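You operate a simulated robot arm through the tools that you are given. There is no shell and no other tool.

Carry out the task below with a simulated robot arm. There is one attempt and no reset: what you move stays moved.

TASK
Turn on switches 1 and 4 in the switch box; latch it shut.
Fine: leave the other switches off and the patch panel alone.

Only the result counts: the job must be done as asked and must still hold three seconds after the hand-in. Knocking over, shifting, dropping, spilling or breaking anything else fails it.

THE ROBOT
A 7-joint arm with a two-finger parallel gripper, fixed in place. Base frame: the origin is at the foot of the arm, x ahead of it, y to its left, z up; the work surface is at about z = 0.93. Units: m, degrees, N and s.
With the tool pointing down near the work surface it reaches from about 0.38 to 0.74 m from the base axis. Its first joint turns from -143.0 to 143.0 degrees. Payload 3 kg.
Tool frame: the origin (TCP) lies between the finger pads and is the grasp point; the fingertips stand 0.03 m ahead of it; z points along the fingers, y is the line along which they close. The gripper opens to 0.11 m. The fingers are 0.02 m wide and 0.01 m thick; the gripper's body (0.048 by 0.112 m) begins 0.055 m behind the TCP.
Orientation is that of the tool frame in the base frame, as [roll, pitch, yaw] about the fixed x, y, z axes, in that order (R = Rz(yaw) Ry(pitch) Rx(roll)). With the fingers straight down and closing along the base's y, the tool's x points along the base's -x, its y along +y and its z along -z.

THE INTERFACE
- The arm moves only by the tool step_arm. Its argument "deltas" is a list of rows, each a list of 7 numbers: the closure, from 0 (fully open) to 1 (shut), then the shift along the tool's x, y, z in units of 40 mm (1.0 is 40 mm), then the turn, a rotation vector about the tool's x, y, z in units of 4 degrees (1.0 is 4 degrees). In form: [[grip, tx, ty, tz, wx, wy, wz], ...]. A call has 1 to 20 rows; each row shifts and turns the commanded pose from where the row before left it, along the tool's axes as they then stand. A call with a number of a shift or a turn outside -1 to 1 is refused whole. Rows are played at 5 a second. More than 0.05 m and 8.6 degrees between two rows, or a gripper value outside its range, and nothing of the call is played. A pose out of reach is approached as far as the arm can. The call stops where the force on the tool passes 90 N (or 10 N more than at its start, if that is more) or the arm is blocked; 0.2 s more then pass. Each finger travels about 0.108 m/s and halts on what it meets, pressing with about 27 N; the grip force reading is that of the motor and also rises with nothing between the fingers. The clock runs only during rows and for 0.2 s after the last one: add rows that do not move to give the fingers time. The reply holds the time, the measured pose of the TCP, the force on the tool along the base axes, the opening and the grip force, in the units named above and with some noise, with the torque about the TCP (base axes, N m) and any sound that the robot's microphone picked up, and new pictures: "views" is both (left out), scene, wrist or none.
- Cameras (640 x 400 px; columns grow to the right, rows downward): "scene" is fixed at [0.4058, -0.6458, 1.8366]; the picture's right is [0.97, -0.22, 0.00], its down [-0.12, -0.54, -0.83] and it looks along [0.19, 0.81, -0.56] (base axes); focal length 314 px, centre (320, 200). "wrist" rides on the gripper at [0.072, 0.017, -0.103] in the tool frame; the picture's right is [-0.23, 0.97, 0.00], its down [-0.76, -0.18, -0.62] and it looks along [-0.61, -0.14, 0.78] (tool axes); focal length 222 px, centre (320, 200). There is no depth. A picture from a camera that has moved, and an enlarged one, comes with that camera's place and axes in the base frame and with its lens. The place of the scene camera against the robot may be out by one fixed shift of up to 0.012 m in any direction.
- slide_trunk(by): slides the trunk up (or, below 0, down) by that many m; the arm rides with it, the base frame stays. It gives what a move gives, with no picture.
- enlarge(camera, box): a new picture of the part [left, top, right, bottom] of that camera's present view, enlarged. The clock stands still meanwhile.
- sign_off(): hands the job in; it is judged then, once.

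Nothing tells you positions but the pictures and the camera data. Unless the task says otherwise, let go and move clear before handing in.

The tools are called as name(argument=value, ...) on one line, values as JSON. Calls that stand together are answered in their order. step_arm: Moves the arm, as the interface text tells. Its arguments: {"type":"object","properties":{"deltas":{"type":"array","items":{"type":"array","items":{"type":"number"}}},"views":{"type":"string","enum":["both","scene","wrist","none"]}},"required":["deltas"]} The other tools are called the same way: slide_trunk (by) slides the trunk up or down; enlarge (camera, box) takes an enlarged picture of a part of a camera's view; sign_off () hands the job in.

At the start:

```text
time_s: 0.0
ee_pos: [0.5811, 0.2527, 1.3387]
tcp_rot: [-180.0, 0.0, 179.9]
ft_force: [-0.1, 1.0, 0.5]
ft_torque: [0.0, -0.01, -0.01]
width: 0.1101
gripper_force: 0.1
trunk travel left (down, up): [-0.862, 0.028]
```

scene: 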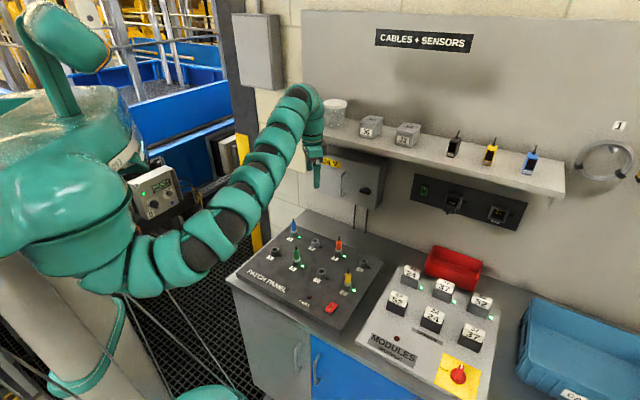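
wrist: 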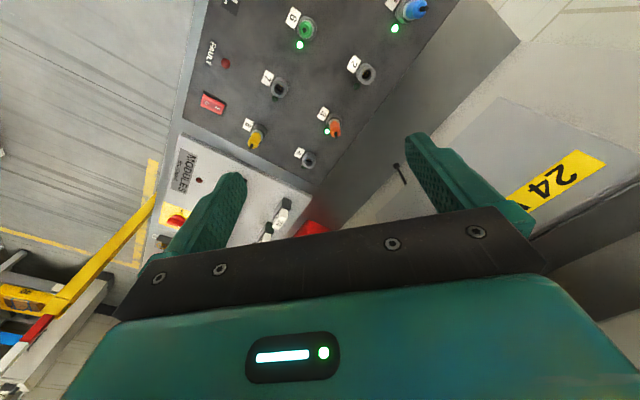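

I see a bench with a patch panel, a modules panel, and a wall-mounted box with a yellow label behind the gripper, which is likely the switch box. I'll enlarge the pictures to identify it first.

enlarge(camera="scene", box=[280, 130, 420, 230])

enlarge(camera="scene", box=[230, 190, 400, 340])

enlarge(camera="wrist", box=[380, 80, 640, 260])

```text
4.00 times, centred on (350, 180) of scene
camera zoom: at [0.4058, -0.6458, 1.8366], right [0.97, -0.22, 0.0], down [-0.12, -0.54, -0.83], along [0.19, 0.81, -0.56], focal length 1255 px, centre (200, 280)
```

zoom: 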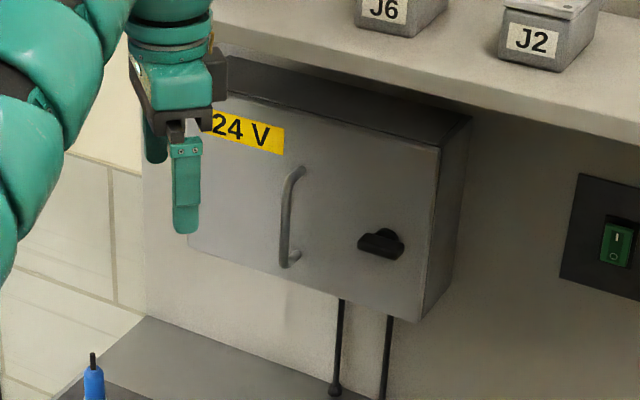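

```text
2.67 times, centred on (315, 265) of scene
camera zoom: at [0.4058, -0.6458, 1.8366], right [0.97, -0.22, 0.0], down [-0.12, -0.54, -0.83], along [0.19, 0.81, -0.56], focal length 836 px, centre (333, 27)
```

zoom: 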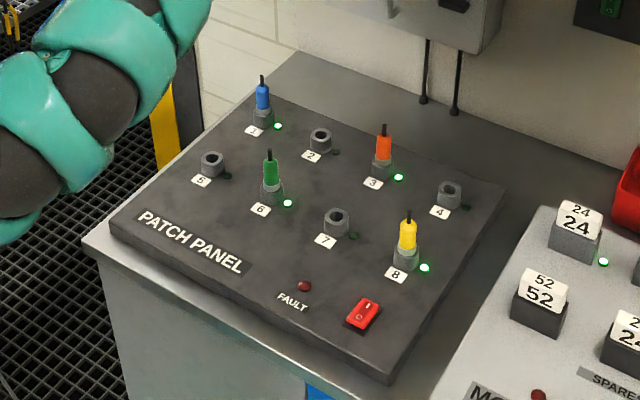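

```text
2.22 times, centred on (510, 170) of wrist
camera zoom: at [0.5091, 0.2694, 1.4427], right [0.23, 0.97, 0.0], down [0.76, -0.18, 0.62], along [0.61, -0.14, -0.78], focal length 494 px, centre (-102, 267)
```

zoom: 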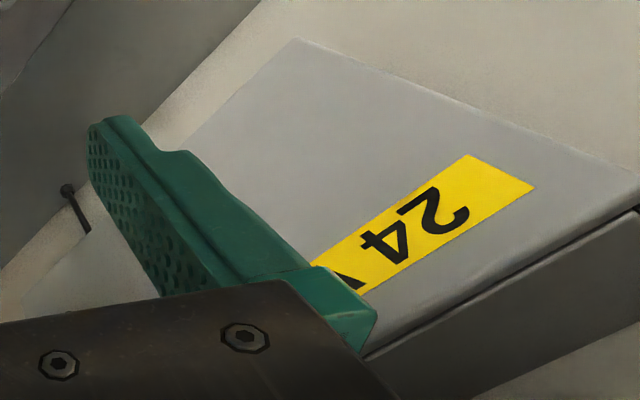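

The grey wall box labelled 24 V, with a bar handle and a dark rotary latch, looks like the switch box. From ray geometry its front is about 0.80 m out along the (0.707, 0.707) direction, spanning z 1.11–1.30. I'll zoom on the latch, the handle and the surroundings before moving.

enlarge(camera="scene", box=[340, 165, 396, 215])

enlarge(camera="scene", box=[310, 80, 640, 280])

enlarge(camera="scene", box=[0, 0, 330, 300])

```text
8.00 times, centred on (368, 190) of scene
camera zoom: at [0.4058, -0.6458, 1.8366], right [0.97, -0.22, 0.0], down [-0.12, -0.54, -0.83], along [0.19, 0.81, -0.56], focal length 2509 px, centre (-64, 280)
```

zoom: 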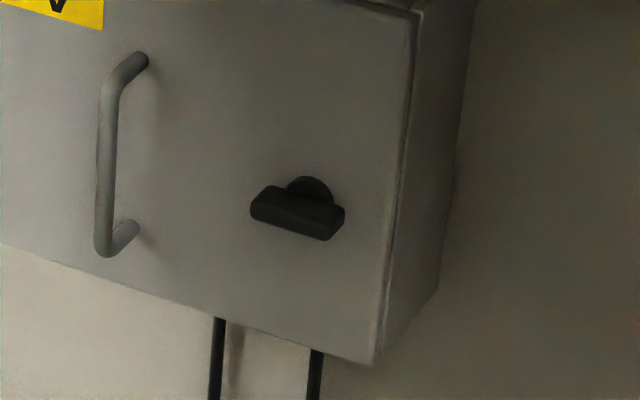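

```text
1.94 times, centred on (475, 180) of scene
camera zoom: at [0.4058, -0.6458, 1.8366], right [0.97, -0.22, 0.0], down [-0.12, -0.54, -0.83], along [0.19, 0.81, -0.56], focal length 608 px, centre (19, 239)
```

zoom: 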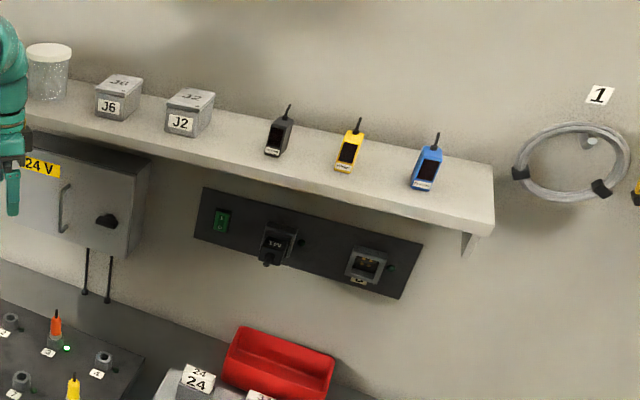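

```text
1.33 times, centred on (165, 150) of scene
camera zoom: at [0.4058, -0.6458, 1.8366], right [0.97, -0.22, 0.0], down [-0.12, -0.54, -0.83], along [0.19, 0.81, -0.56], focal length 418 px, centre (527, 267)
```

zoom: 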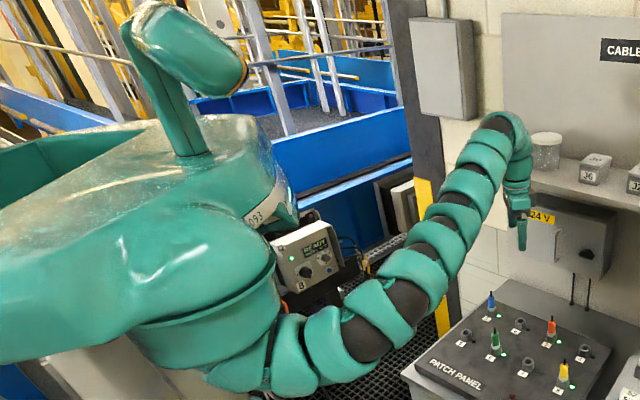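

The latch is a T-bar lying horizontal at about s=0.355, z=1.196. The handle is at s=0.259, with its bar at n≈0.77 (n points into the wall, s runs right along it). I'll yaw the tool 45° toward the wall first, then pitch it up level.

step_arm(deltas=[[0, 0, 0, 0, 0, 0, -1], [0, 0, 0, 0, 0, 0, -1], [0, 0, 0, 0, 0, 0, -1], [0, 0, 0, 0, 0, 0, -1], [0, 0, 0, 0, 0, 0, -1], [0, 0, 0, 0, 0, 0, -1], [0, 0, 0, 0, 0, 0, -1], [0, 0, 0, 0, 0, 0, -1], [0, 0, 0, 0, 0, 0, -1], [0, 0, 0, 0, 0, 0, -1], [0, 0, 0, 0, 0, 0, -1], [0, 0, 0, 0, 0, 0, -0.25]], views="both")

```text
time_s: 2.6
ee_pos: [0.5794, 0.2533, 1.3392]
tcp_rot: [-180.0, -0.1, -135.0]
ft_force: [0.4, 0.3, -0.3]
ft_torque: [0.03, -0.01, 0.0]
width: 0.1101
gripper_force: 0.0
trunk travel left (down, up): [-0.862, 0.028]
camera wrist: at [0.5181, 0.2132, 1.4429], right [-0.53, 0.85, 0.0], down [0.66, 0.41, 0.62], along [0.53, 0.33, -0.78], focal length 222 px, centre (320, 200)
```

scene: 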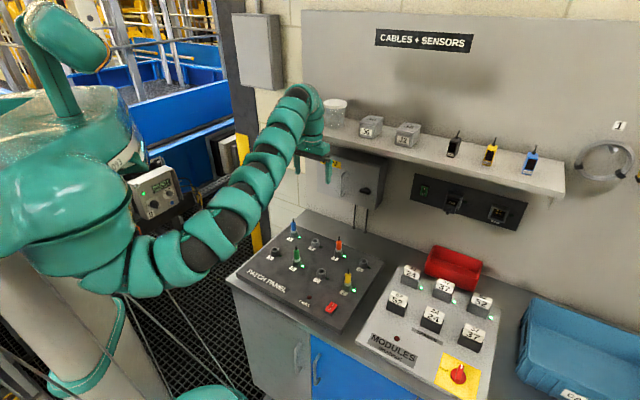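
wrist: 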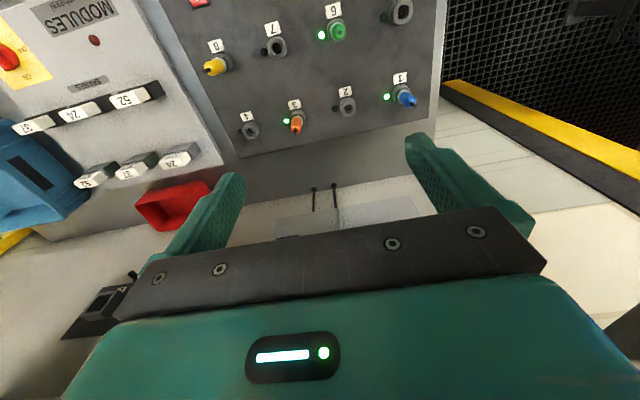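

The yaw is done and the tool faces the wall squarely, with clear space around it. Next I'll pitch it up toward horizontal.

step_arm(deltas=[[0, 0, 0, 0, 0, -1, 0], [0, 0, 0, 0, 0, -1, 0], [0, 0, 0, 0, 0, -1, 0], [0, 0, 0, 0, 0, -1, 0], [0, 0, 0, 0, 0, -1, 0], [0, 0, 0, 0, 0, -1, 0], [0, 0, 0, 0, 0, -1, 0], [0, 0, 0, 0, 0, -1, 0], [0, 0, 0, 0, 0, -1, 0], [0, 0, 0, 0, 0, -1, 0], [0, 0, 0, 0, 0, -1, 0], [0, 0, 0, 0, 0, -1, 0], [0, 0, 0, 0, 0, -1, 0], [0, 0, 0, 0, 0, -1, 0], [0, 0, 0, 0, 0, -1, 0]], views="both")

```text
time_s: 5.8
ee_pos: [0.601, 0.269, 1.3531]
tcp_rot: [180.0, 60.0, -135.1]
ft_force: [-0.3, -0.3, 0.3]
ft_torque: [-0.01, 0.02, 0.01]
width: 0.1099
gripper_force: 0.1
out of reach, approached as far as the arm can: row 5, 7
trunk travel left (down, up): [-0.862, 0.028]
camera wrist: at [0.5012, 0.193, 1.3416], right [-0.61, 0.77, 0.2], down [0.01, -0.24, 0.97], along [0.79, 0.59, 0.14], focal length 222 px, centre (320, 200)
```

scene: 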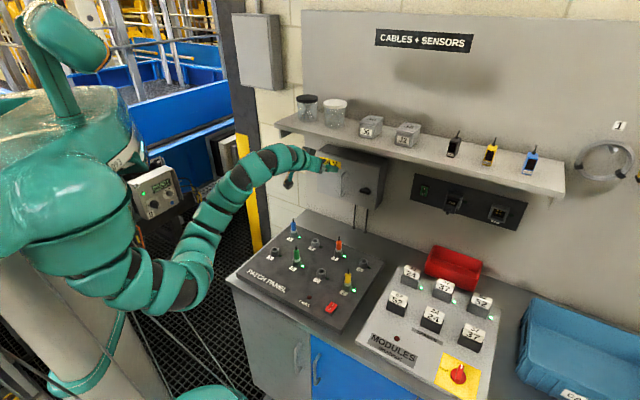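
wrist: 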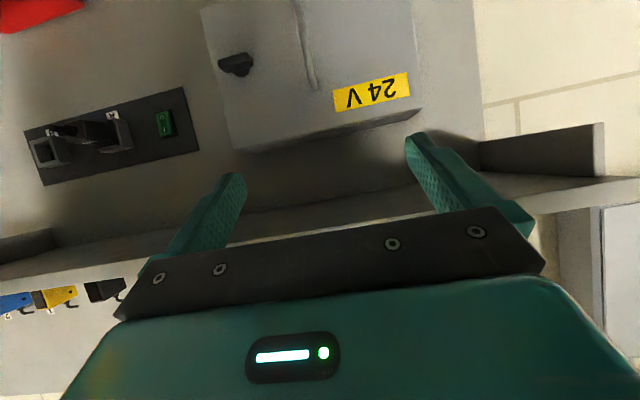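

The box is now in the wrist view (upside-down image), and the shelf is above the gripper. I'll finish pitching to level while lowering the hand to handle height.

step_arm(deltas=[[0, 0.5, 0, 0, 0, -1, 0], [0, 0.5, 0, 0, 0, -1, 0], [0, 0.5, 0, 0, 0, -1, 0], [0, 0.5, 0, 0, 0, -1, 0], [0, 0.5, 0, 0, 0, -1, 0], [0, 0.5, 0, 0, 0, -1, 0], [0, 0.5, 0, 0, 0, -1, 0], [0, 0.5, 0, 0, 0, -0.5, 0]], views="both")

```text
time_s: 7.6
ee_pos: [0.5699, 0.2408, 1.2012]
tcp_rot: [88.9, 89.9, 133.9]
ft_force: [-0.1, -0.7, 0.3]
ft_torque: [0.02, -0.02, -0.02]
width: 0.11
gripper_force: 0.0
trunk travel left (down, up): [-0.862, 0.028]
camera wrist: at [0.4857, 0.1791, 1.1284], right [-0.69, 0.69, 0.23], down [-0.32, -0.57, 0.76], along [0.65, 0.45, 0.61], focal length 222 px, centre (320, 200)
```

scene: 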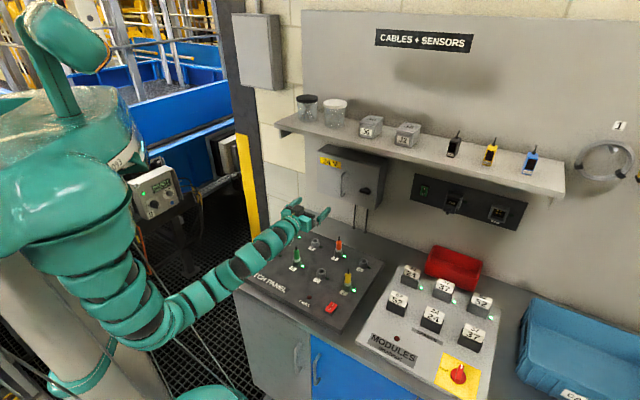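
wrist: 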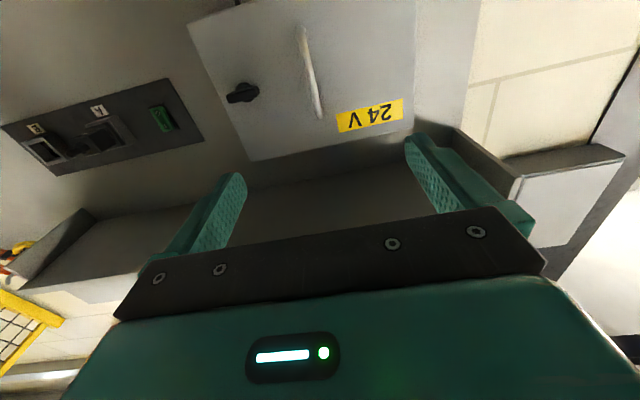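

The gripper is level and facing the door, and the door, handle and latch are visible in the wrist camera. I'll zoom there for a better estimate.

enlarge(camera="wrist", box=[180, 0, 440, 162])

enlarge(camera="scene", box=[270, 130, 410, 230])

```text
2.46 times, centred on (310, 81) of wrist
camera zoom: at [0.4857, 0.1791, 1.1284], right [-0.69, 0.69, 0.23], down [-0.32, -0.57, 0.76], along [0.65, 0.45, 0.61], focal length 547 px, centre (345, 493)
```

zoom: 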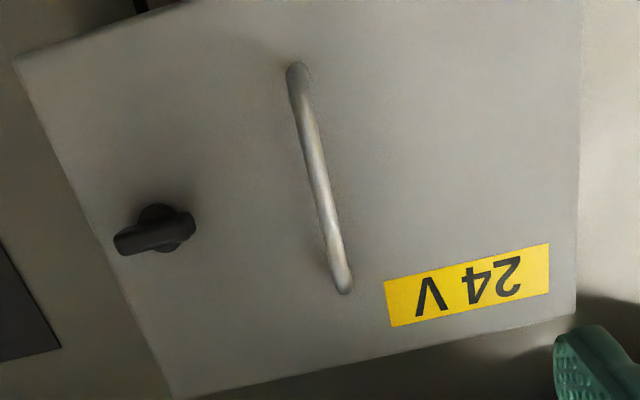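

```text
4.00 times, centred on (340, 180) of scene
camera zoom: at [0.4058, -0.6458, 1.8366], right [0.97, -0.22, 0.0], down [-0.12, -0.54, -0.83], along [0.19, 0.81, -0.56], focal length 1255 px, centre (240, 280)
```

zoom: 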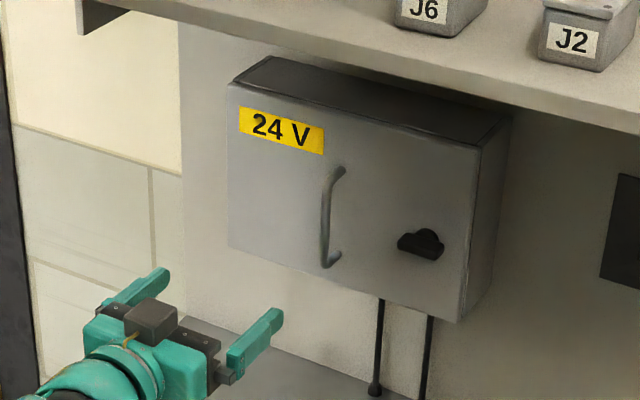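

From the wrist camera, the handle sits at s≈0.242 with z 1.13–1.235, and the latch is near s≈0.33, z≈1.177, all in the robot's own frame. I'll half-close the fingers and approach to about 0.07 m short of the handle to refine this.

step_arm(deltas=[[0.5, 0.25, -0.12, 0.5, 0, 0, 0], [0.5, 0.23, -0.11, 0.7, 0, 0, 0], [0.5, 0, 0, 0.8, 0, 0, 0], [0.5, 0, 0, 0.5, 0, 0, 0], [0.5, 0, 0, 0, 0, 0, 0]], views="both")

```text
time_s: 8.8
ee_pos: [0.648, 0.3062, 1.1805]
tcp_rot: [145.5, 89.9, -169.5]
ft_force: [-0.5, -0.7, -0.3]
ft_torque: [0.03, 0.01, -0.02]
width: 0.055
gripper_force: 0.0
trunk travel left (down, up): [-0.862, 0.028]
camera wrist: at [0.5623, 0.2443, 1.1092], right [-0.69, 0.69, 0.23], down [-0.31, -0.57, 0.76], along [0.65, 0.45, 0.61], focal length 222 px, centre (320, 200)
```

scene: 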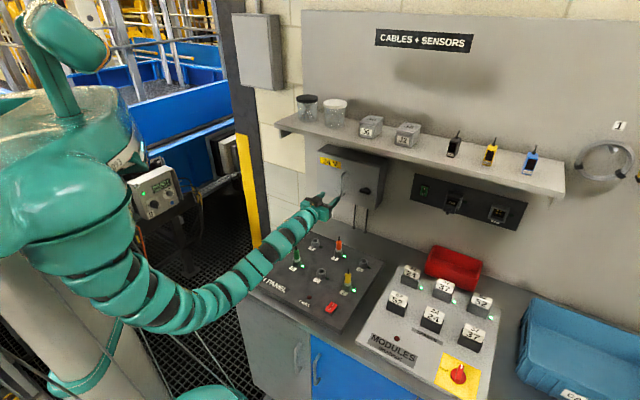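
wrist: 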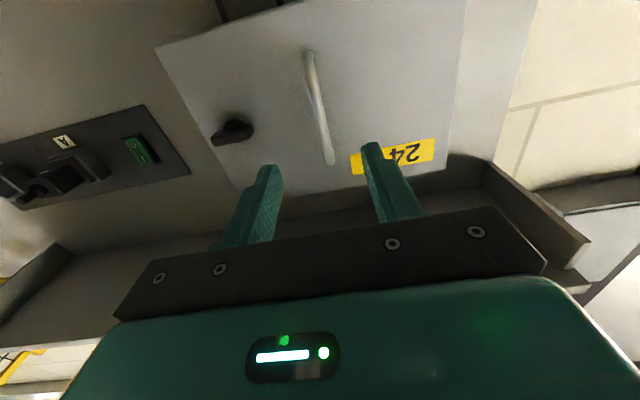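

The tool is aligned with the handle (s≈0.241, z≈1.18) and the fingers straddle it. I'll advance slowly to bring the bar between the pads.

step_arm(deltas=[[0.5, 0, 0.03, 0.6, 0, 0, 0], [0.5, 0, 0.02, 0.6, 0, 0, 0], [0.5, 0, 0, 0.4, 0, 0, 0], [0.5, 0, 0, 0, 0, 0, 0]], views="both")

```text
time_s: 9.8
ee_pos: [0.6893, 0.3516, 1.1819]
tcp_rot: [91.0, 90.0, 135.9]
ft_force: [0.1, -0.6, 0.0]
ft_torque: [-0.01, -0.01, 0.01]
width: 0.0552
gripper_force: 0.1
trunk travel left (down, up): [-0.862, 0.028]
camera wrist: at [0.6057, 0.29, 1.1088], right [-0.69, 0.69, 0.23], down [-0.32, -0.57, 0.76], along [0.65, 0.45, 0.61], focal length 222 px, centre (320, 200)
```

scene: 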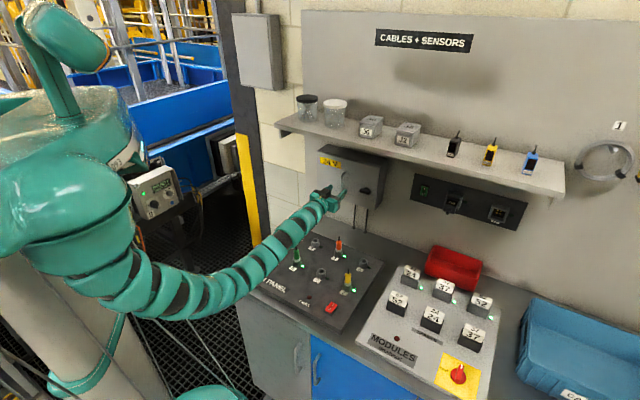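
wrist: 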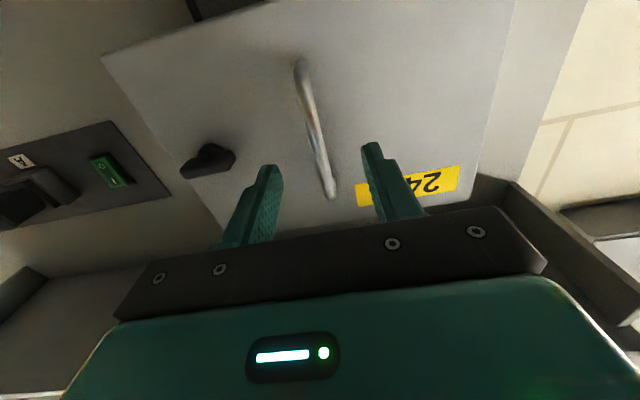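

The bar is now between the fingertips. I'll check closely how deep it sits.

enlarge(camera="wrist", box=[160, 40, 420, 260])

enlarge(camera="scene", box=[300, 145, 400, 225])

```text
1.82 times, centred on (290, 150) of wrist
camera zoom: at [0.6057, 0.29, 1.1088], right [-0.69, 0.69, 0.23], down [-0.32, -0.57, 0.76], along [0.65, 0.45, 0.61], focal length 404 px, centre (374, 291)
```

zoom: 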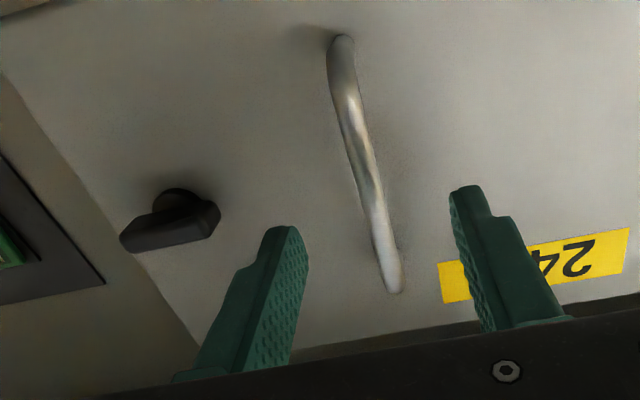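

```text
5.00 times, centred on (350, 185) of scene
camera zoom: at [0.4058, -0.6458, 1.8366], right [0.97, -0.22, 0.0], down [-0.12, -0.54, -0.83], along [0.19, 0.81, -0.56], focal length 1568 px, centre (170, 275)
```

zoom: 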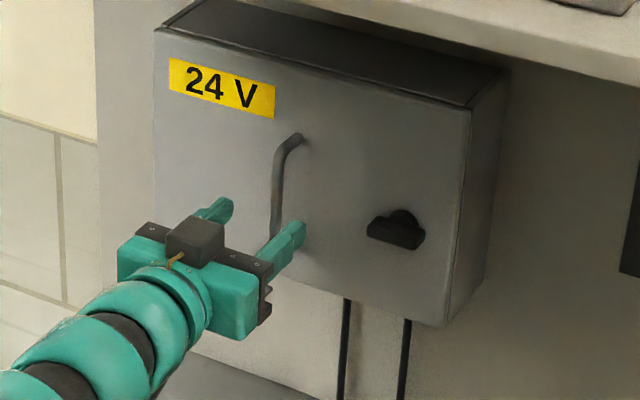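

The scene camera reads about 0.015 m too large in s compared with the robot, so I'm relying on the wrist-camera values. I'll advance 0.02 m and close on the handle.

step_arm(deltas=[[0.5, 0, 0, 0.25, 0, 0, 0], [0.5, 0, 0, 0.25, 0, 0, 0], [0.6, 0, 0, 0, 0, 0, 0], [0.8, 0, 0, 0, 0, 0, 0], [1, 0, 0, 0, 0, 0, 0], [1, 0, 0, 0, 0, 0, 0], [1, 0, 0, 0, 0, 0, 0]], views="both")

```text
time_s: 11.4
ee_pos: [0.7047, 0.3648, 1.1805]
tcp_rot: [-40.5, 90.0, 4.5]
ft_force: [0.8, -1.0, -0.6]
ft_torque: [-0.09, 0.04, -0.05]
width: 0.0097
gripper_force: 44.7
trunk travel left (down, up): [-0.862, 0.028]
camera wrist: at [0.6197, 0.3033, 1.1089], right [-0.69, 0.69, 0.23], down [-0.31, -0.57, 0.76], along [0.65, 0.45, 0.61], focal length 222 px, centre (320, 200)
```

scene: 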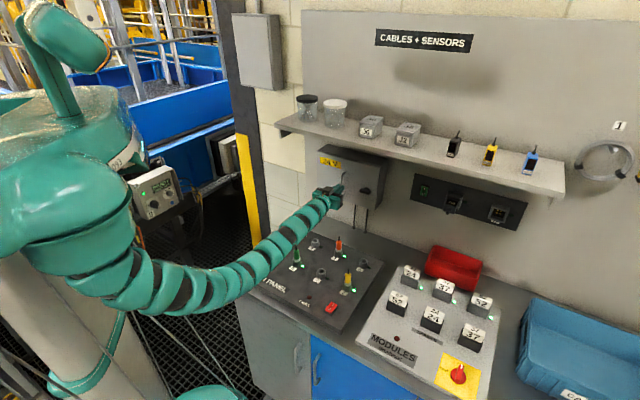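
wrist: 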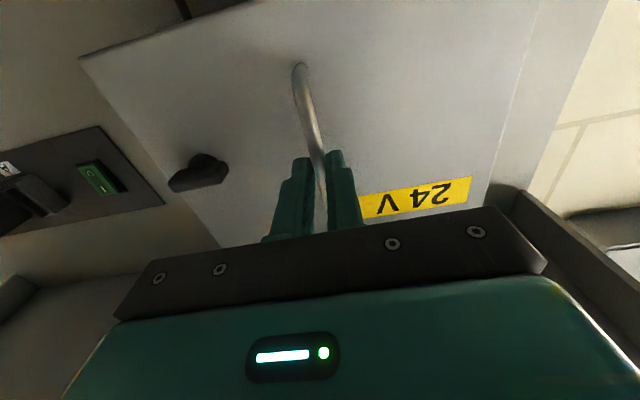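

I have the handle (width 9.7 mm). I'll pull back 6 mm to test whether the door is latched.

step_arm(deltas=[[1, 0, 0, -0.1, 0, 0, 0], [1, 0, 0, -0.05, 0, 0, 0], [1, 0, 0, 0, 0, 0, 0]], views="wrist")

```text
time_s: 12.2
ee_pos: [0.703, 0.3629, 1.1801]
tcp_rot: [13.8, 90.0, 58.7]
ft_force: [25.8, 26.0, 10.7]
ft_torque: [0.38, -0.45, 0.04]
width: 0.0097
gripper_force: 45.2
trunk travel left (down, up): [-0.862, 0.028]
camera wrist: at [0.6186, 0.3026, 1.1087], right [-0.69, 0.69, 0.23], down [-0.32, -0.57, 0.76], along [0.65, 0.45, 0.61], focal length 222 px, centre (320, 200)
```

wrist: 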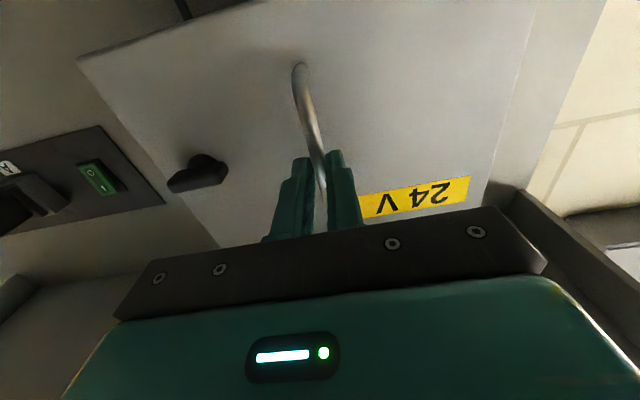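

The door resists at about 37 N, so it's latched with the bar horizontal. I'll relax the pull, release the handle and back off to work the latch.

step_arm(deltas=[[1, 0, 0, 0.15, 0, 0, 0], [0.5, 0, 0, 0, 0, 0, 0], [0.5, 0, 0, 0, 0, 0, 0], [0.5, 0, 0, 0, 0, 0, 0], [0.5, 0, 0, -0.6, 0, 0, 0], [0.5, 0, 0, -0.8, 0, 0, 0], [0.5, 0, -0.5, -0.8, 0, 0, 0], [0.5, 0, -0.8, -0.3, 0, 0, 0], [0.5, 0, -0.8, 0, 0, 0, 0], [0.5, 0, 0, 0, 0, 0, 0]], views="both")

```text
time_s: 14.4
ee_pos: [0.6931, 0.2353, 1.1809]
tcp_rot: [144.7, 90.0, -170.3]
ft_force: [-0.8, -0.4, 0.0]
ft_torque: [0.0, -0.04, 0.0]
width: 0.055
gripper_force: 0.1
trunk travel left (down, up): [-0.862, 0.028]
camera wrist: at [0.6095, 0.1738, 1.1092], right [-0.69, 0.69, 0.23], down [-0.31, -0.57, 0.76], along [0.65, 0.45, 0.61], focal length 222 px, centre (320, 200)
```

scene: 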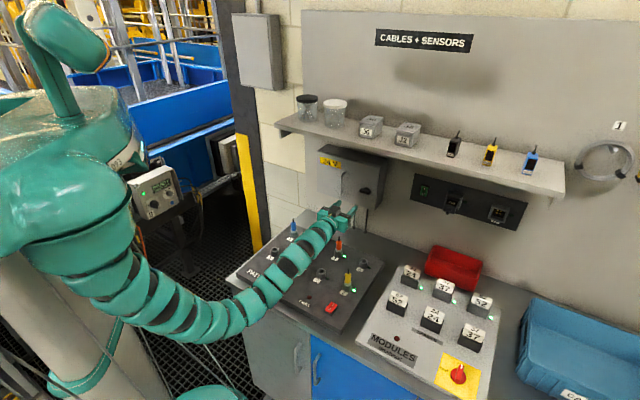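
wrist: 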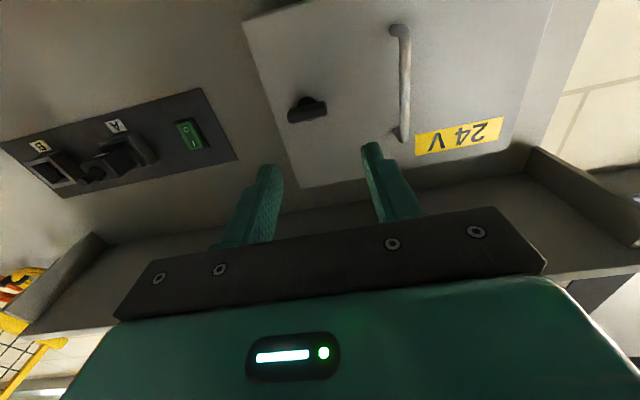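

I'm now in front of the latch at n≈0.657, s≈0.324. I'll zoom to fix the latch's place and look for markings.

enlarge(camera="wrist", box=[260, 70, 360, 150])

enlarge(camera="scene", box=[310, 145, 410, 235])

```text
5.00 times, centred on (310, 110) of wrist
camera zoom: at [0.6095, 0.1738, 1.1092], right [-0.69, 0.69, 0.23], down [-0.31, -0.57, 0.76], along [0.65, 0.45, 0.61], focal length 1111 px, centre (370, 650)
```

zoom: 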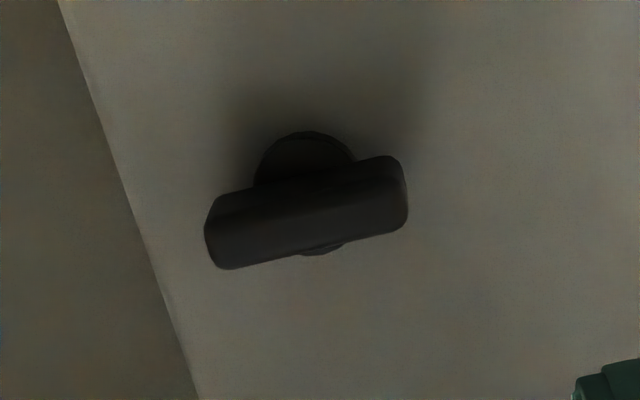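

```text
4.44 times, centred on (360, 190) of scene
camera zoom: at [0.4058, -0.6458, 1.8366], right [0.97, -0.22, 0.0], down [-0.12, -0.54, -0.83], along [0.19, 0.81, -0.56], focal length 1394 px, centre (142, 244)
```

zoom: 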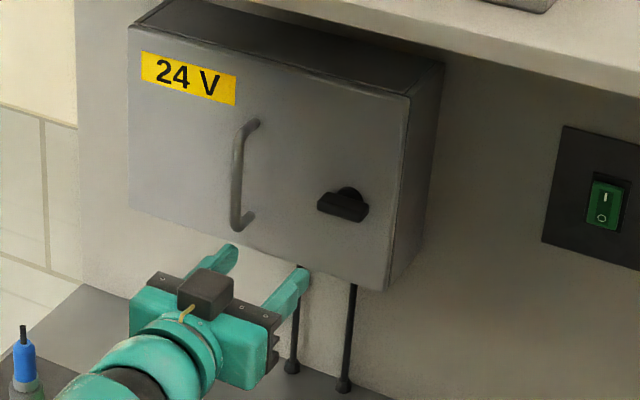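

The latch axis is at s≈0.336, z≈1.178. I'll roll the tool 90° clockwise about its axis so the fingers can grip the horizontal bar from above and below.

step_arm(deltas=[[0.5, 0.04, -0.3, 0, 0, 0, 1], [0.5, 0, 0, 0, 0, 0, 1], [0.5, 0, 0, 0, 0, 0, 1], [0.5, 0, 0, 0, 0, 0, 1], [0.5, 0, 0, 0, 0, 0, 1], [0.5, 0, 0, 0, 0, 0, 1], [0.5, 0, 0, 0, 0, 0, 1], [0.5, 0, 0, 0, 0, 0, 1], [0.5, 0, 0, 0, 0, 0, 1], [0.5, 0, 0, 0, 0, 0, 1], [0.5, 0, 0, 0, 0, 0, 1], [0.5, 0, 0, 0, 0, 0, 1]], views="both")

```text
time_s: 17.0
ee_pos: [0.7042, 0.2256, 1.1799]
tcp_rot: [89.9, 41.9, 135.0]
ft_force: [0.0, -0.3, 0.4]
ft_torque: [0.03, 0.04, 0.03]
width: 0.0553
gripper_force: 0.1
trunk travel left (down, up): [-0.862, 0.028]
camera wrist: at [0.5843, 0.1989, 1.1443], right [-0.34, 0.34, 0.88], down [0.04, -0.93, 0.38], along [0.94, 0.17, 0.3], focal length 222 px, centre (320, 200)
```

scene: 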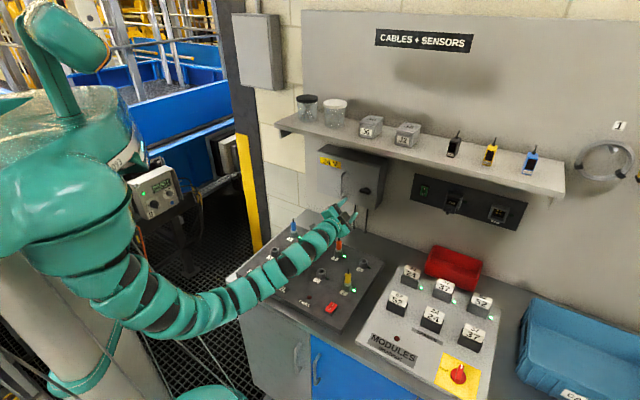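
wrist: 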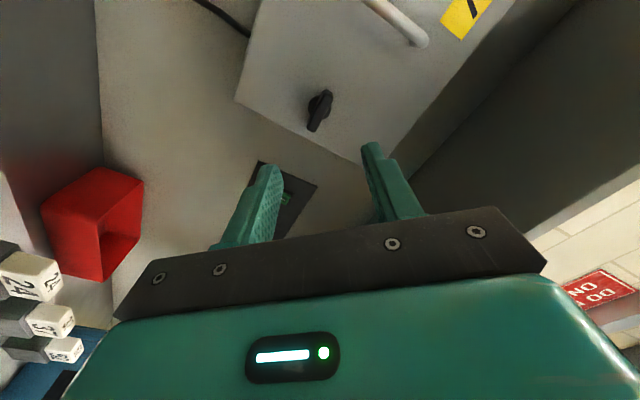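

The roll is going as intended at 48°. I'll complete the remaining 42°.

step_arm(deltas=[[0.5, 0, 0, 0, 0, 0, 1], [0.5, 0, 0, 0, 0, 0, 1], [0.5, 0, 0, 0, 0, 0, 1], [0.5, 0, 0, 0, 0, 0, 1], [0.5, 0, 0, 0, 0, 0, 1], [0.5, 0, 0, 0, 0, 0, 1], [0.5, 0, 0, 0, 0, 0, 1], [0.5, 0, 0, 0, 0, 0, 1], [0.5, 0, 0, 0, 0, 0, 1], [0.5, 0, 0, 0, 0, 0, 1], [0.5, 0, 0, 0, 0, 0, 0.5], [0.5, 0, 0, 0, 0, 0, 0]], views="both")

```text
time_s: 19.6
ee_pos: [0.7035, 0.2251, 1.1797]
tcp_rot: [90.0, 0.1, 135.1]
ft_force: [-0.3, 0.0, 0.5]
ft_torque: [0.03, -0.01, 0.0]
width: 0.0551
gripper_force: 0.0
trunk travel left (down, up): [-0.862, 0.028]
camera wrist: at [0.5792, 0.2038, 1.1971], right [0.16, -0.16, 0.97], down [0.1, -0.98, -0.18], along [0.98, 0.12, -0.14], focal length 222 px, centre (320, 200)
```

scene: 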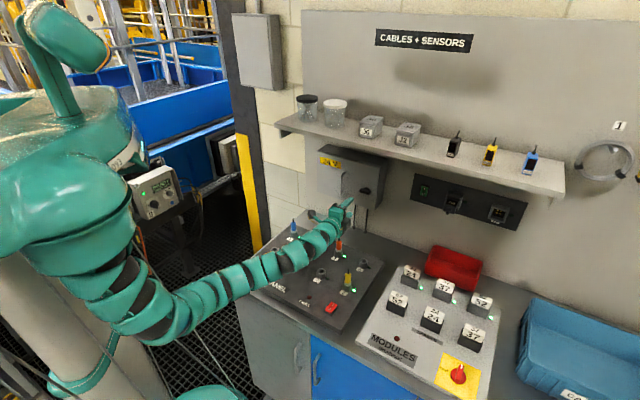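
wrist: 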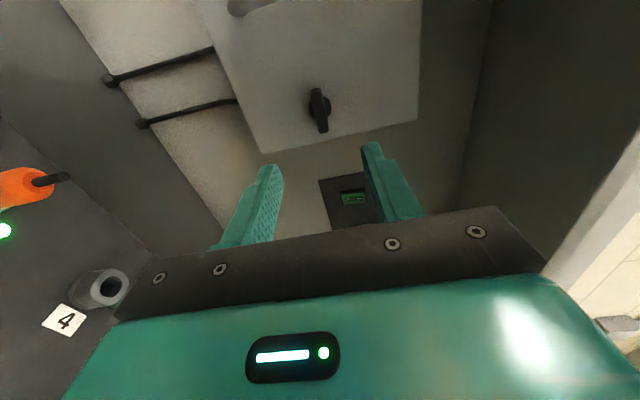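

The fingers now close vertically and the latch bar is centred between them. I'll make a small left correction and approach.

step_arm(deltas=[[0.5, 0.12, 0, 0.5, 0, 0, 0], [0.5, 0, 0, 0.6, 0, 0, 0], [0.5, 0, 0, 0.6, 0, 0, 0], [0.5, 0, 0, 0.2, 0, 0, 0], [0.5, 0, 0, 0, 0, 0, 0]], views="both")

enlarge(camera="wrist", box=[220, 60, 420, 220])

enlarge(camera="scene", box=[320, 155, 400, 225])

```text
time_s: 20.8
ee_pos: [0.754, 0.2825, 1.1801]
tcp_rot: [90.0, 0.0, 135.0]
ft_force: [-0.8, -0.2, -1.0]
ft_torque: [0.0, -0.02, 0.02]
width: 0.055
gripper_force: 0.1
trunk travel left (down, up): [-0.862, 0.028]
camera wrist: at [0.6295, 0.2604, 1.1971], right [0.16, -0.16, 0.97], down [0.1, -0.98, -0.18], along [0.98, 0.12, -0.14], focal length 222 px, centre (320, 200)
```

scene: 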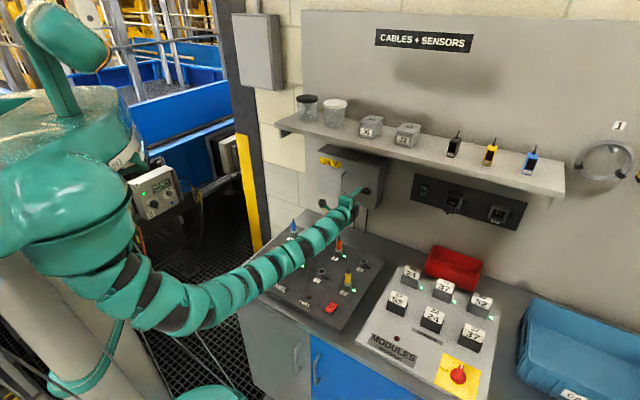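
wrist: 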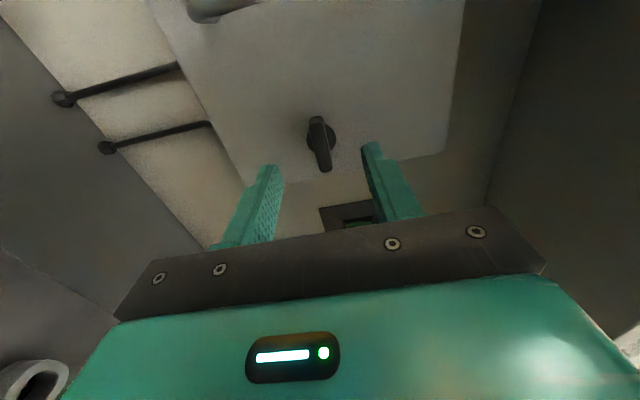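

```text
2.50 times, centred on (320, 140) of wrist
camera zoom: at [0.6295, 0.2604, 1.1971], right [0.16, -0.16, 0.97], down [0.1, -0.98, -0.18], along [0.98, 0.12, -0.14], focal length 555 px, centre (320, 350)
```

zoom: 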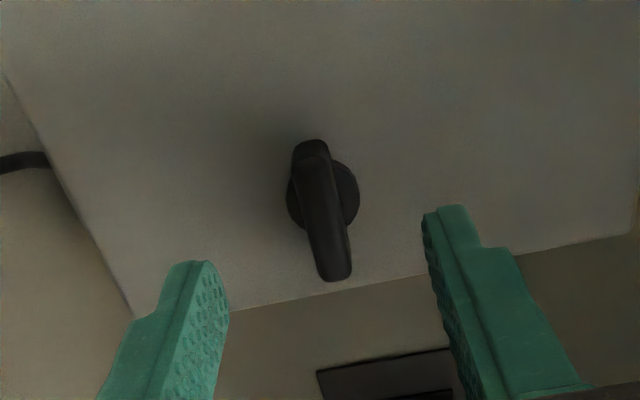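

```text
5.71 times, centred on (360, 190) of scene
camera zoom: at [0.4058, -0.6458, 1.8366], right [0.97, -0.22, 0.0], down [-0.12, -0.54, -0.83], along [0.19, 0.81, -0.56], focal length 1792 px, centre (91, 257)
```

zoom: 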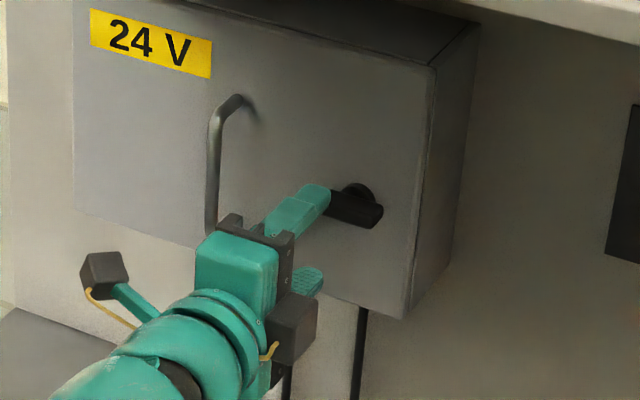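

The latch axis refines to s≈0.330, z≈1.182. I'll correct by a few mm, advance 25 mm so the pads overlap the bar, and close.

step_arm(deltas=[[0.5, 0.08, 0.05, 0.3, 0, 0, 0], [0.5, 0, 0, 0.32, 0, 0, 0], [0.5, 0, 0, 0, 0, 0, 0], [0.7, 0, 0, 0, 0, 0, 0], [0.9, 0, 0, 0, 0, 0, 0], [1, 0, 0, 0, 0, 0, 0], [1, 0, 0, 0, 0, 0, 0]], views="both")

enlarge(camera="wrist", box=[220, 60, 420, 220])

enlarge(camera="scene", box=[320, 155, 400, 225])

```text
time_s: 22.4
ee_pos: [0.768, 0.3025, 1.1826]
tcp_rot: [90.0, 0.0, 135.0]
ft_force: [-1.0, 0.5, 1.2]
ft_torque: [-0.01, 0.03, 0.01]
width: 0.0002
gripper_force: 26.8
trunk travel left (down, up): [-0.862, 0.028]
camera wrist: at [0.644, 0.2798, 1.1995], right [0.16, -0.16, 0.97], down [0.1, -0.98, -0.18], along [0.98, 0.12, -0.14], focal length 222 px, centre (320, 200)
```

scene: 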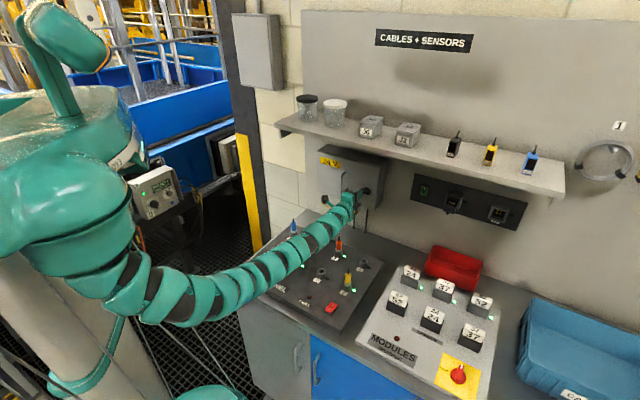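
wrist: 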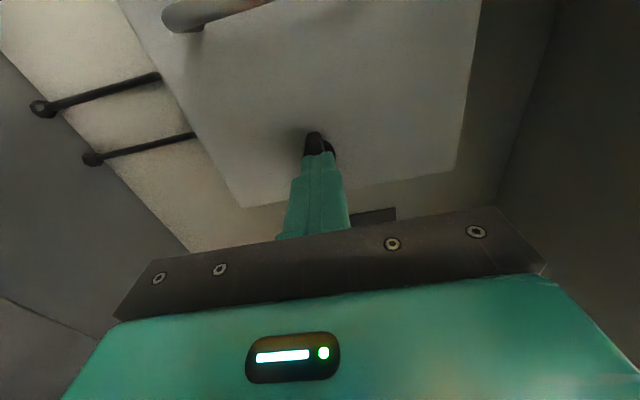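

```text
2.50 times, centred on (320, 140) of wrist
camera zoom: at [0.644, 0.2798, 1.1995], right [0.16, -0.16, 0.97], down [0.1, -0.98, -0.18], along [0.98, 0.12, -0.14], focal length 555 px, centre (320, 350)
```

zoom: 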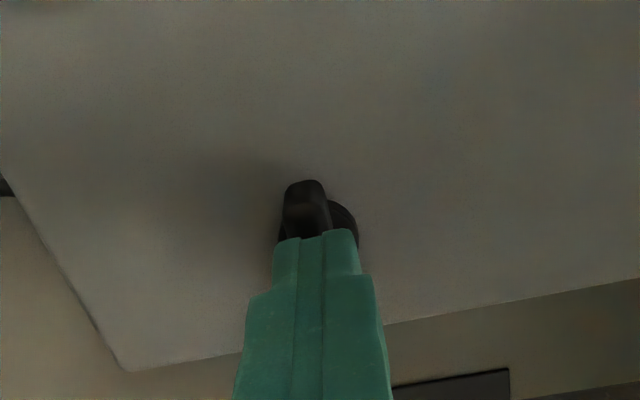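

```text
5.71 times, centred on (360, 190) of scene
camera zoom: at [0.4058, -0.6458, 1.8366], right [0.97, -0.22, 0.0], down [-0.12, -0.54, -0.83], along [0.19, 0.81, -0.56], focal length 1792 px, centre (91, 257)
```

zoom: 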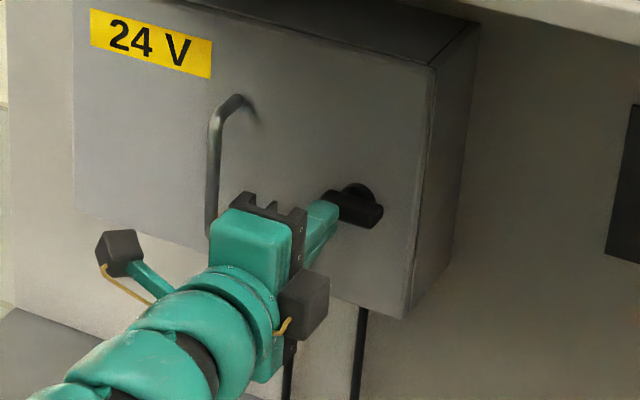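

The fingers closed on nothing, so the tips stopped just in front of the bar; the bar is deeper, at n≈0.79. I'll reopen, advance about 18 mm and close again.

step_arm(deltas=[[0.6, 0, 0, -0.2, 0, 0, 0], [0.5, 0, 0, 0, 0, 0, 0], [0.5, 0, 0, 0, 0, 0, 0], [0.5, -0.07, 0, 0.2, 0, 0, 0], [0.5, 0, 0, 0.25, 0, 0, 0], [0.5, 0, 0, 0.2, 0, 0, 0], [0.5, 0, 0, 0, 0, 0, 0]], views="both")

enlarge(camera="wrist", box=[220, 60, 420, 220])

enlarge(camera="scene", box=[320, 155, 400, 225])

```text
time_s: 24.0
ee_pos: [0.7824, 0.314, 1.1818]
tcp_rot: [90.0, 0.0, 134.9]
ft_force: [-0.4, 0.0, 0.1]
ft_torque: [0.02, 0.01, 0.0]
width: 0.055
gripper_force: 0.0
trunk travel left (down, up): [-0.862, 0.028]
camera wrist: at [0.6589, 0.2918, 1.1996], right [0.16, -0.16, 0.97], down [0.1, -0.98, -0.18], along [0.98, 0.12, -0.14], focal length 222 px, centre (320, 200)
```

scene: 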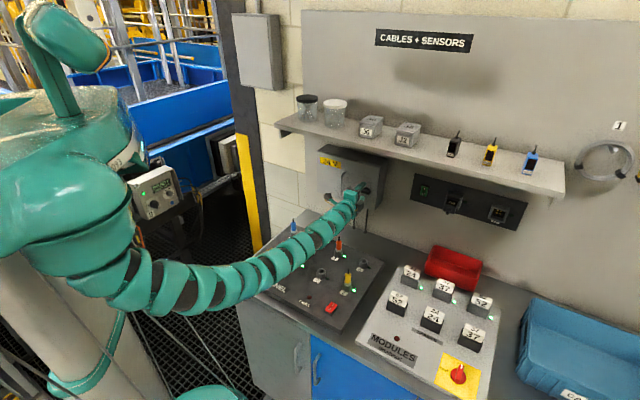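
wrist: 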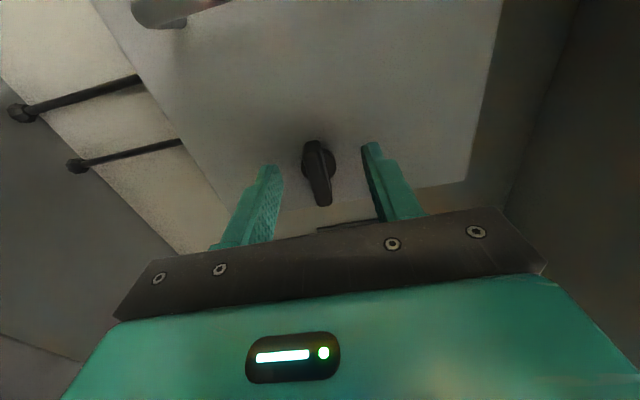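

```text
2.50 times, centred on (320, 140) of wrist
camera zoom: at [0.6589, 0.2918, 1.1996], right [0.16, -0.16, 0.97], down [0.1, -0.98, -0.18], along [0.98, 0.12, -0.14], focal length 555 px, centre (320, 350)
```

zoom: 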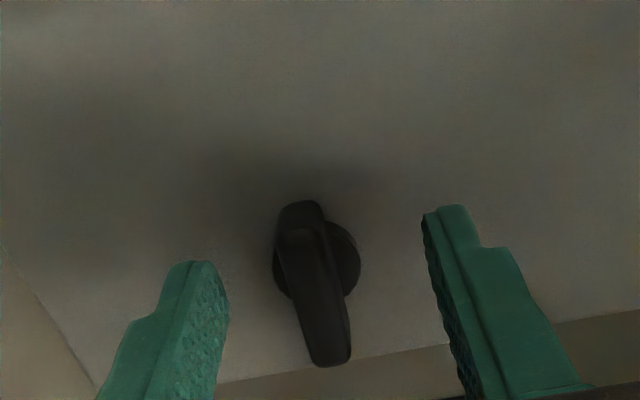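

```text
5.71 times, centred on (360, 190) of scene
camera zoom: at [0.4058, -0.6458, 1.8366], right [0.97, -0.22, 0.0], down [-0.12, -0.54, -0.83], along [0.19, 0.81, -0.56], focal length 1792 px, centre (91, 257)
```

zoom: 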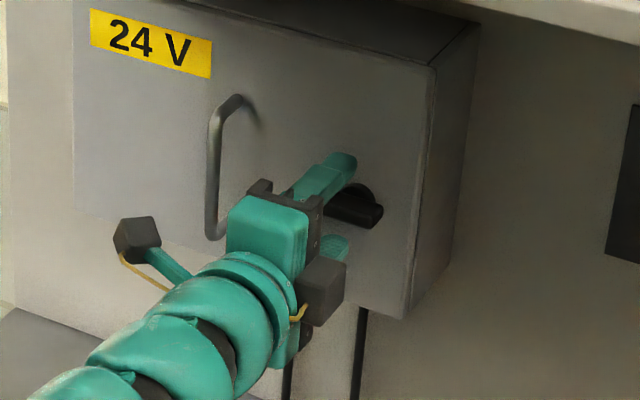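

The tips are now past the bar's front face with no contact on the door. I'll close.

step_arm(deltas=[[0.7, 0, 0, 0, 0, 0, 0], [0.9, 0, 0, 0, 0, 0, 0], [1, 0, 0, 0, 0, 0, 0], [1, 0, 0, 0, 0, 0, 0]], views="both")

enlarge(camera="wrist", box=[220, 60, 420, 220])

```text
time_s: 25.0
ee_pos: [0.7831, 0.3142, 1.1799]
tcp_rot: [90.2, -0.1, 134.9]
ft_force: [-5.7, -2.9, -14.8]
ft_torque: [-0.15, 0.19, 0.18]
width: 0.0117
gripper_force: 45.2
trunk travel left (down, up): [-0.862, 0.028]
camera wrist: at [0.6593, 0.2922, 1.1975], right [0.16, -0.16, 0.97], down [0.1, -0.98, -0.18], along [0.98, 0.12, -0.15], focal length 222 px, centre (320, 200)
```

scene: 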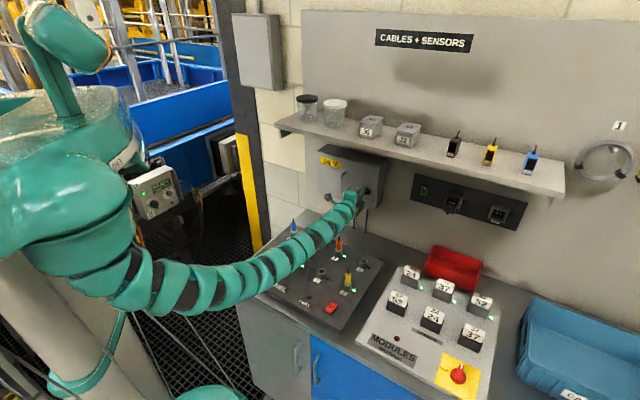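
wrist: 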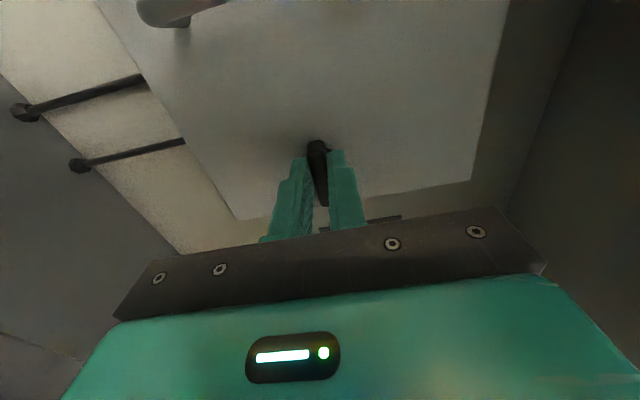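

```text
2.50 times, centred on (320, 140) of wrist
camera zoom: at [0.6593, 0.2922, 1.1975], right [0.16, -0.16, 0.97], down [0.1, -0.98, -0.18], along [0.98, 0.12, -0.15], focal length 555 px, centre (320, 350)
```

zoom: 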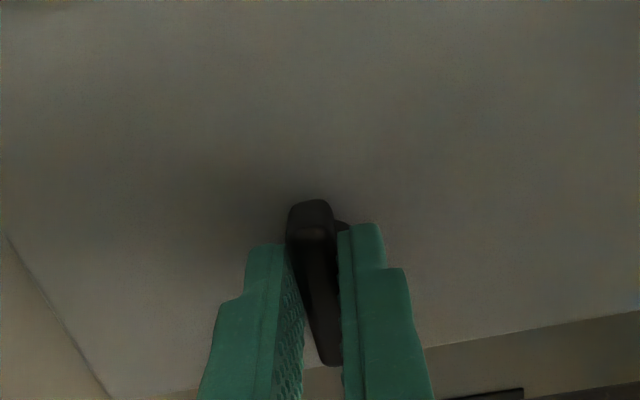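

I have the bar gripped (width 11.7 mm), with a slight downward pull showing it sits about 2 mm lower. I'll ease down and try a small counter-clockwise turn while watching the torque.

step_arm(deltas=[[1, 0, -0.07, 0, 0, 0, 0], [1, 0, 0, 0, 0, 0, -0.7], [1, 0, 0, 0, 0, 0, -0.7], [1, 0, 0, 0, 0, 0, 0]], views="wrist")

```text
time_s: 26.0
ee_pos: [0.7818, 0.3142, 1.1777]
tcp_rot: [90.0, 5.6, 135.0]
ft_force: [-6.4, -0.4, -10.8]
ft_torque: [-0.04, 0.18, -0.19]
width: 0.0111
gripper_force: 44.4
trunk travel left (down, up): [-0.862, 0.028]
camera wrist: at [0.6584, 0.293, 1.1892], right [0.09, -0.09, 0.99], down [0.11, -0.99, -0.1], along [0.99, 0.12, -0.08], focal length 222 px, centre (320, 200)
```

wrist: 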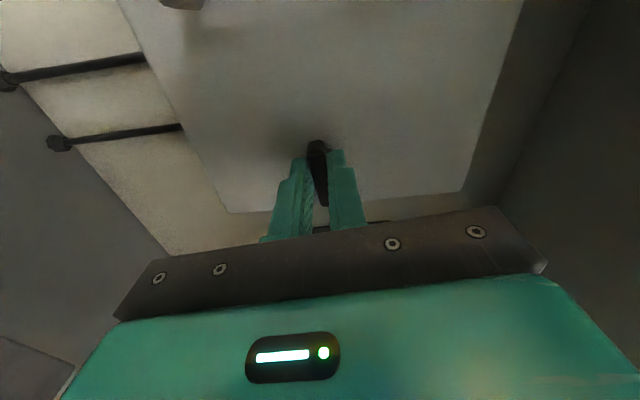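

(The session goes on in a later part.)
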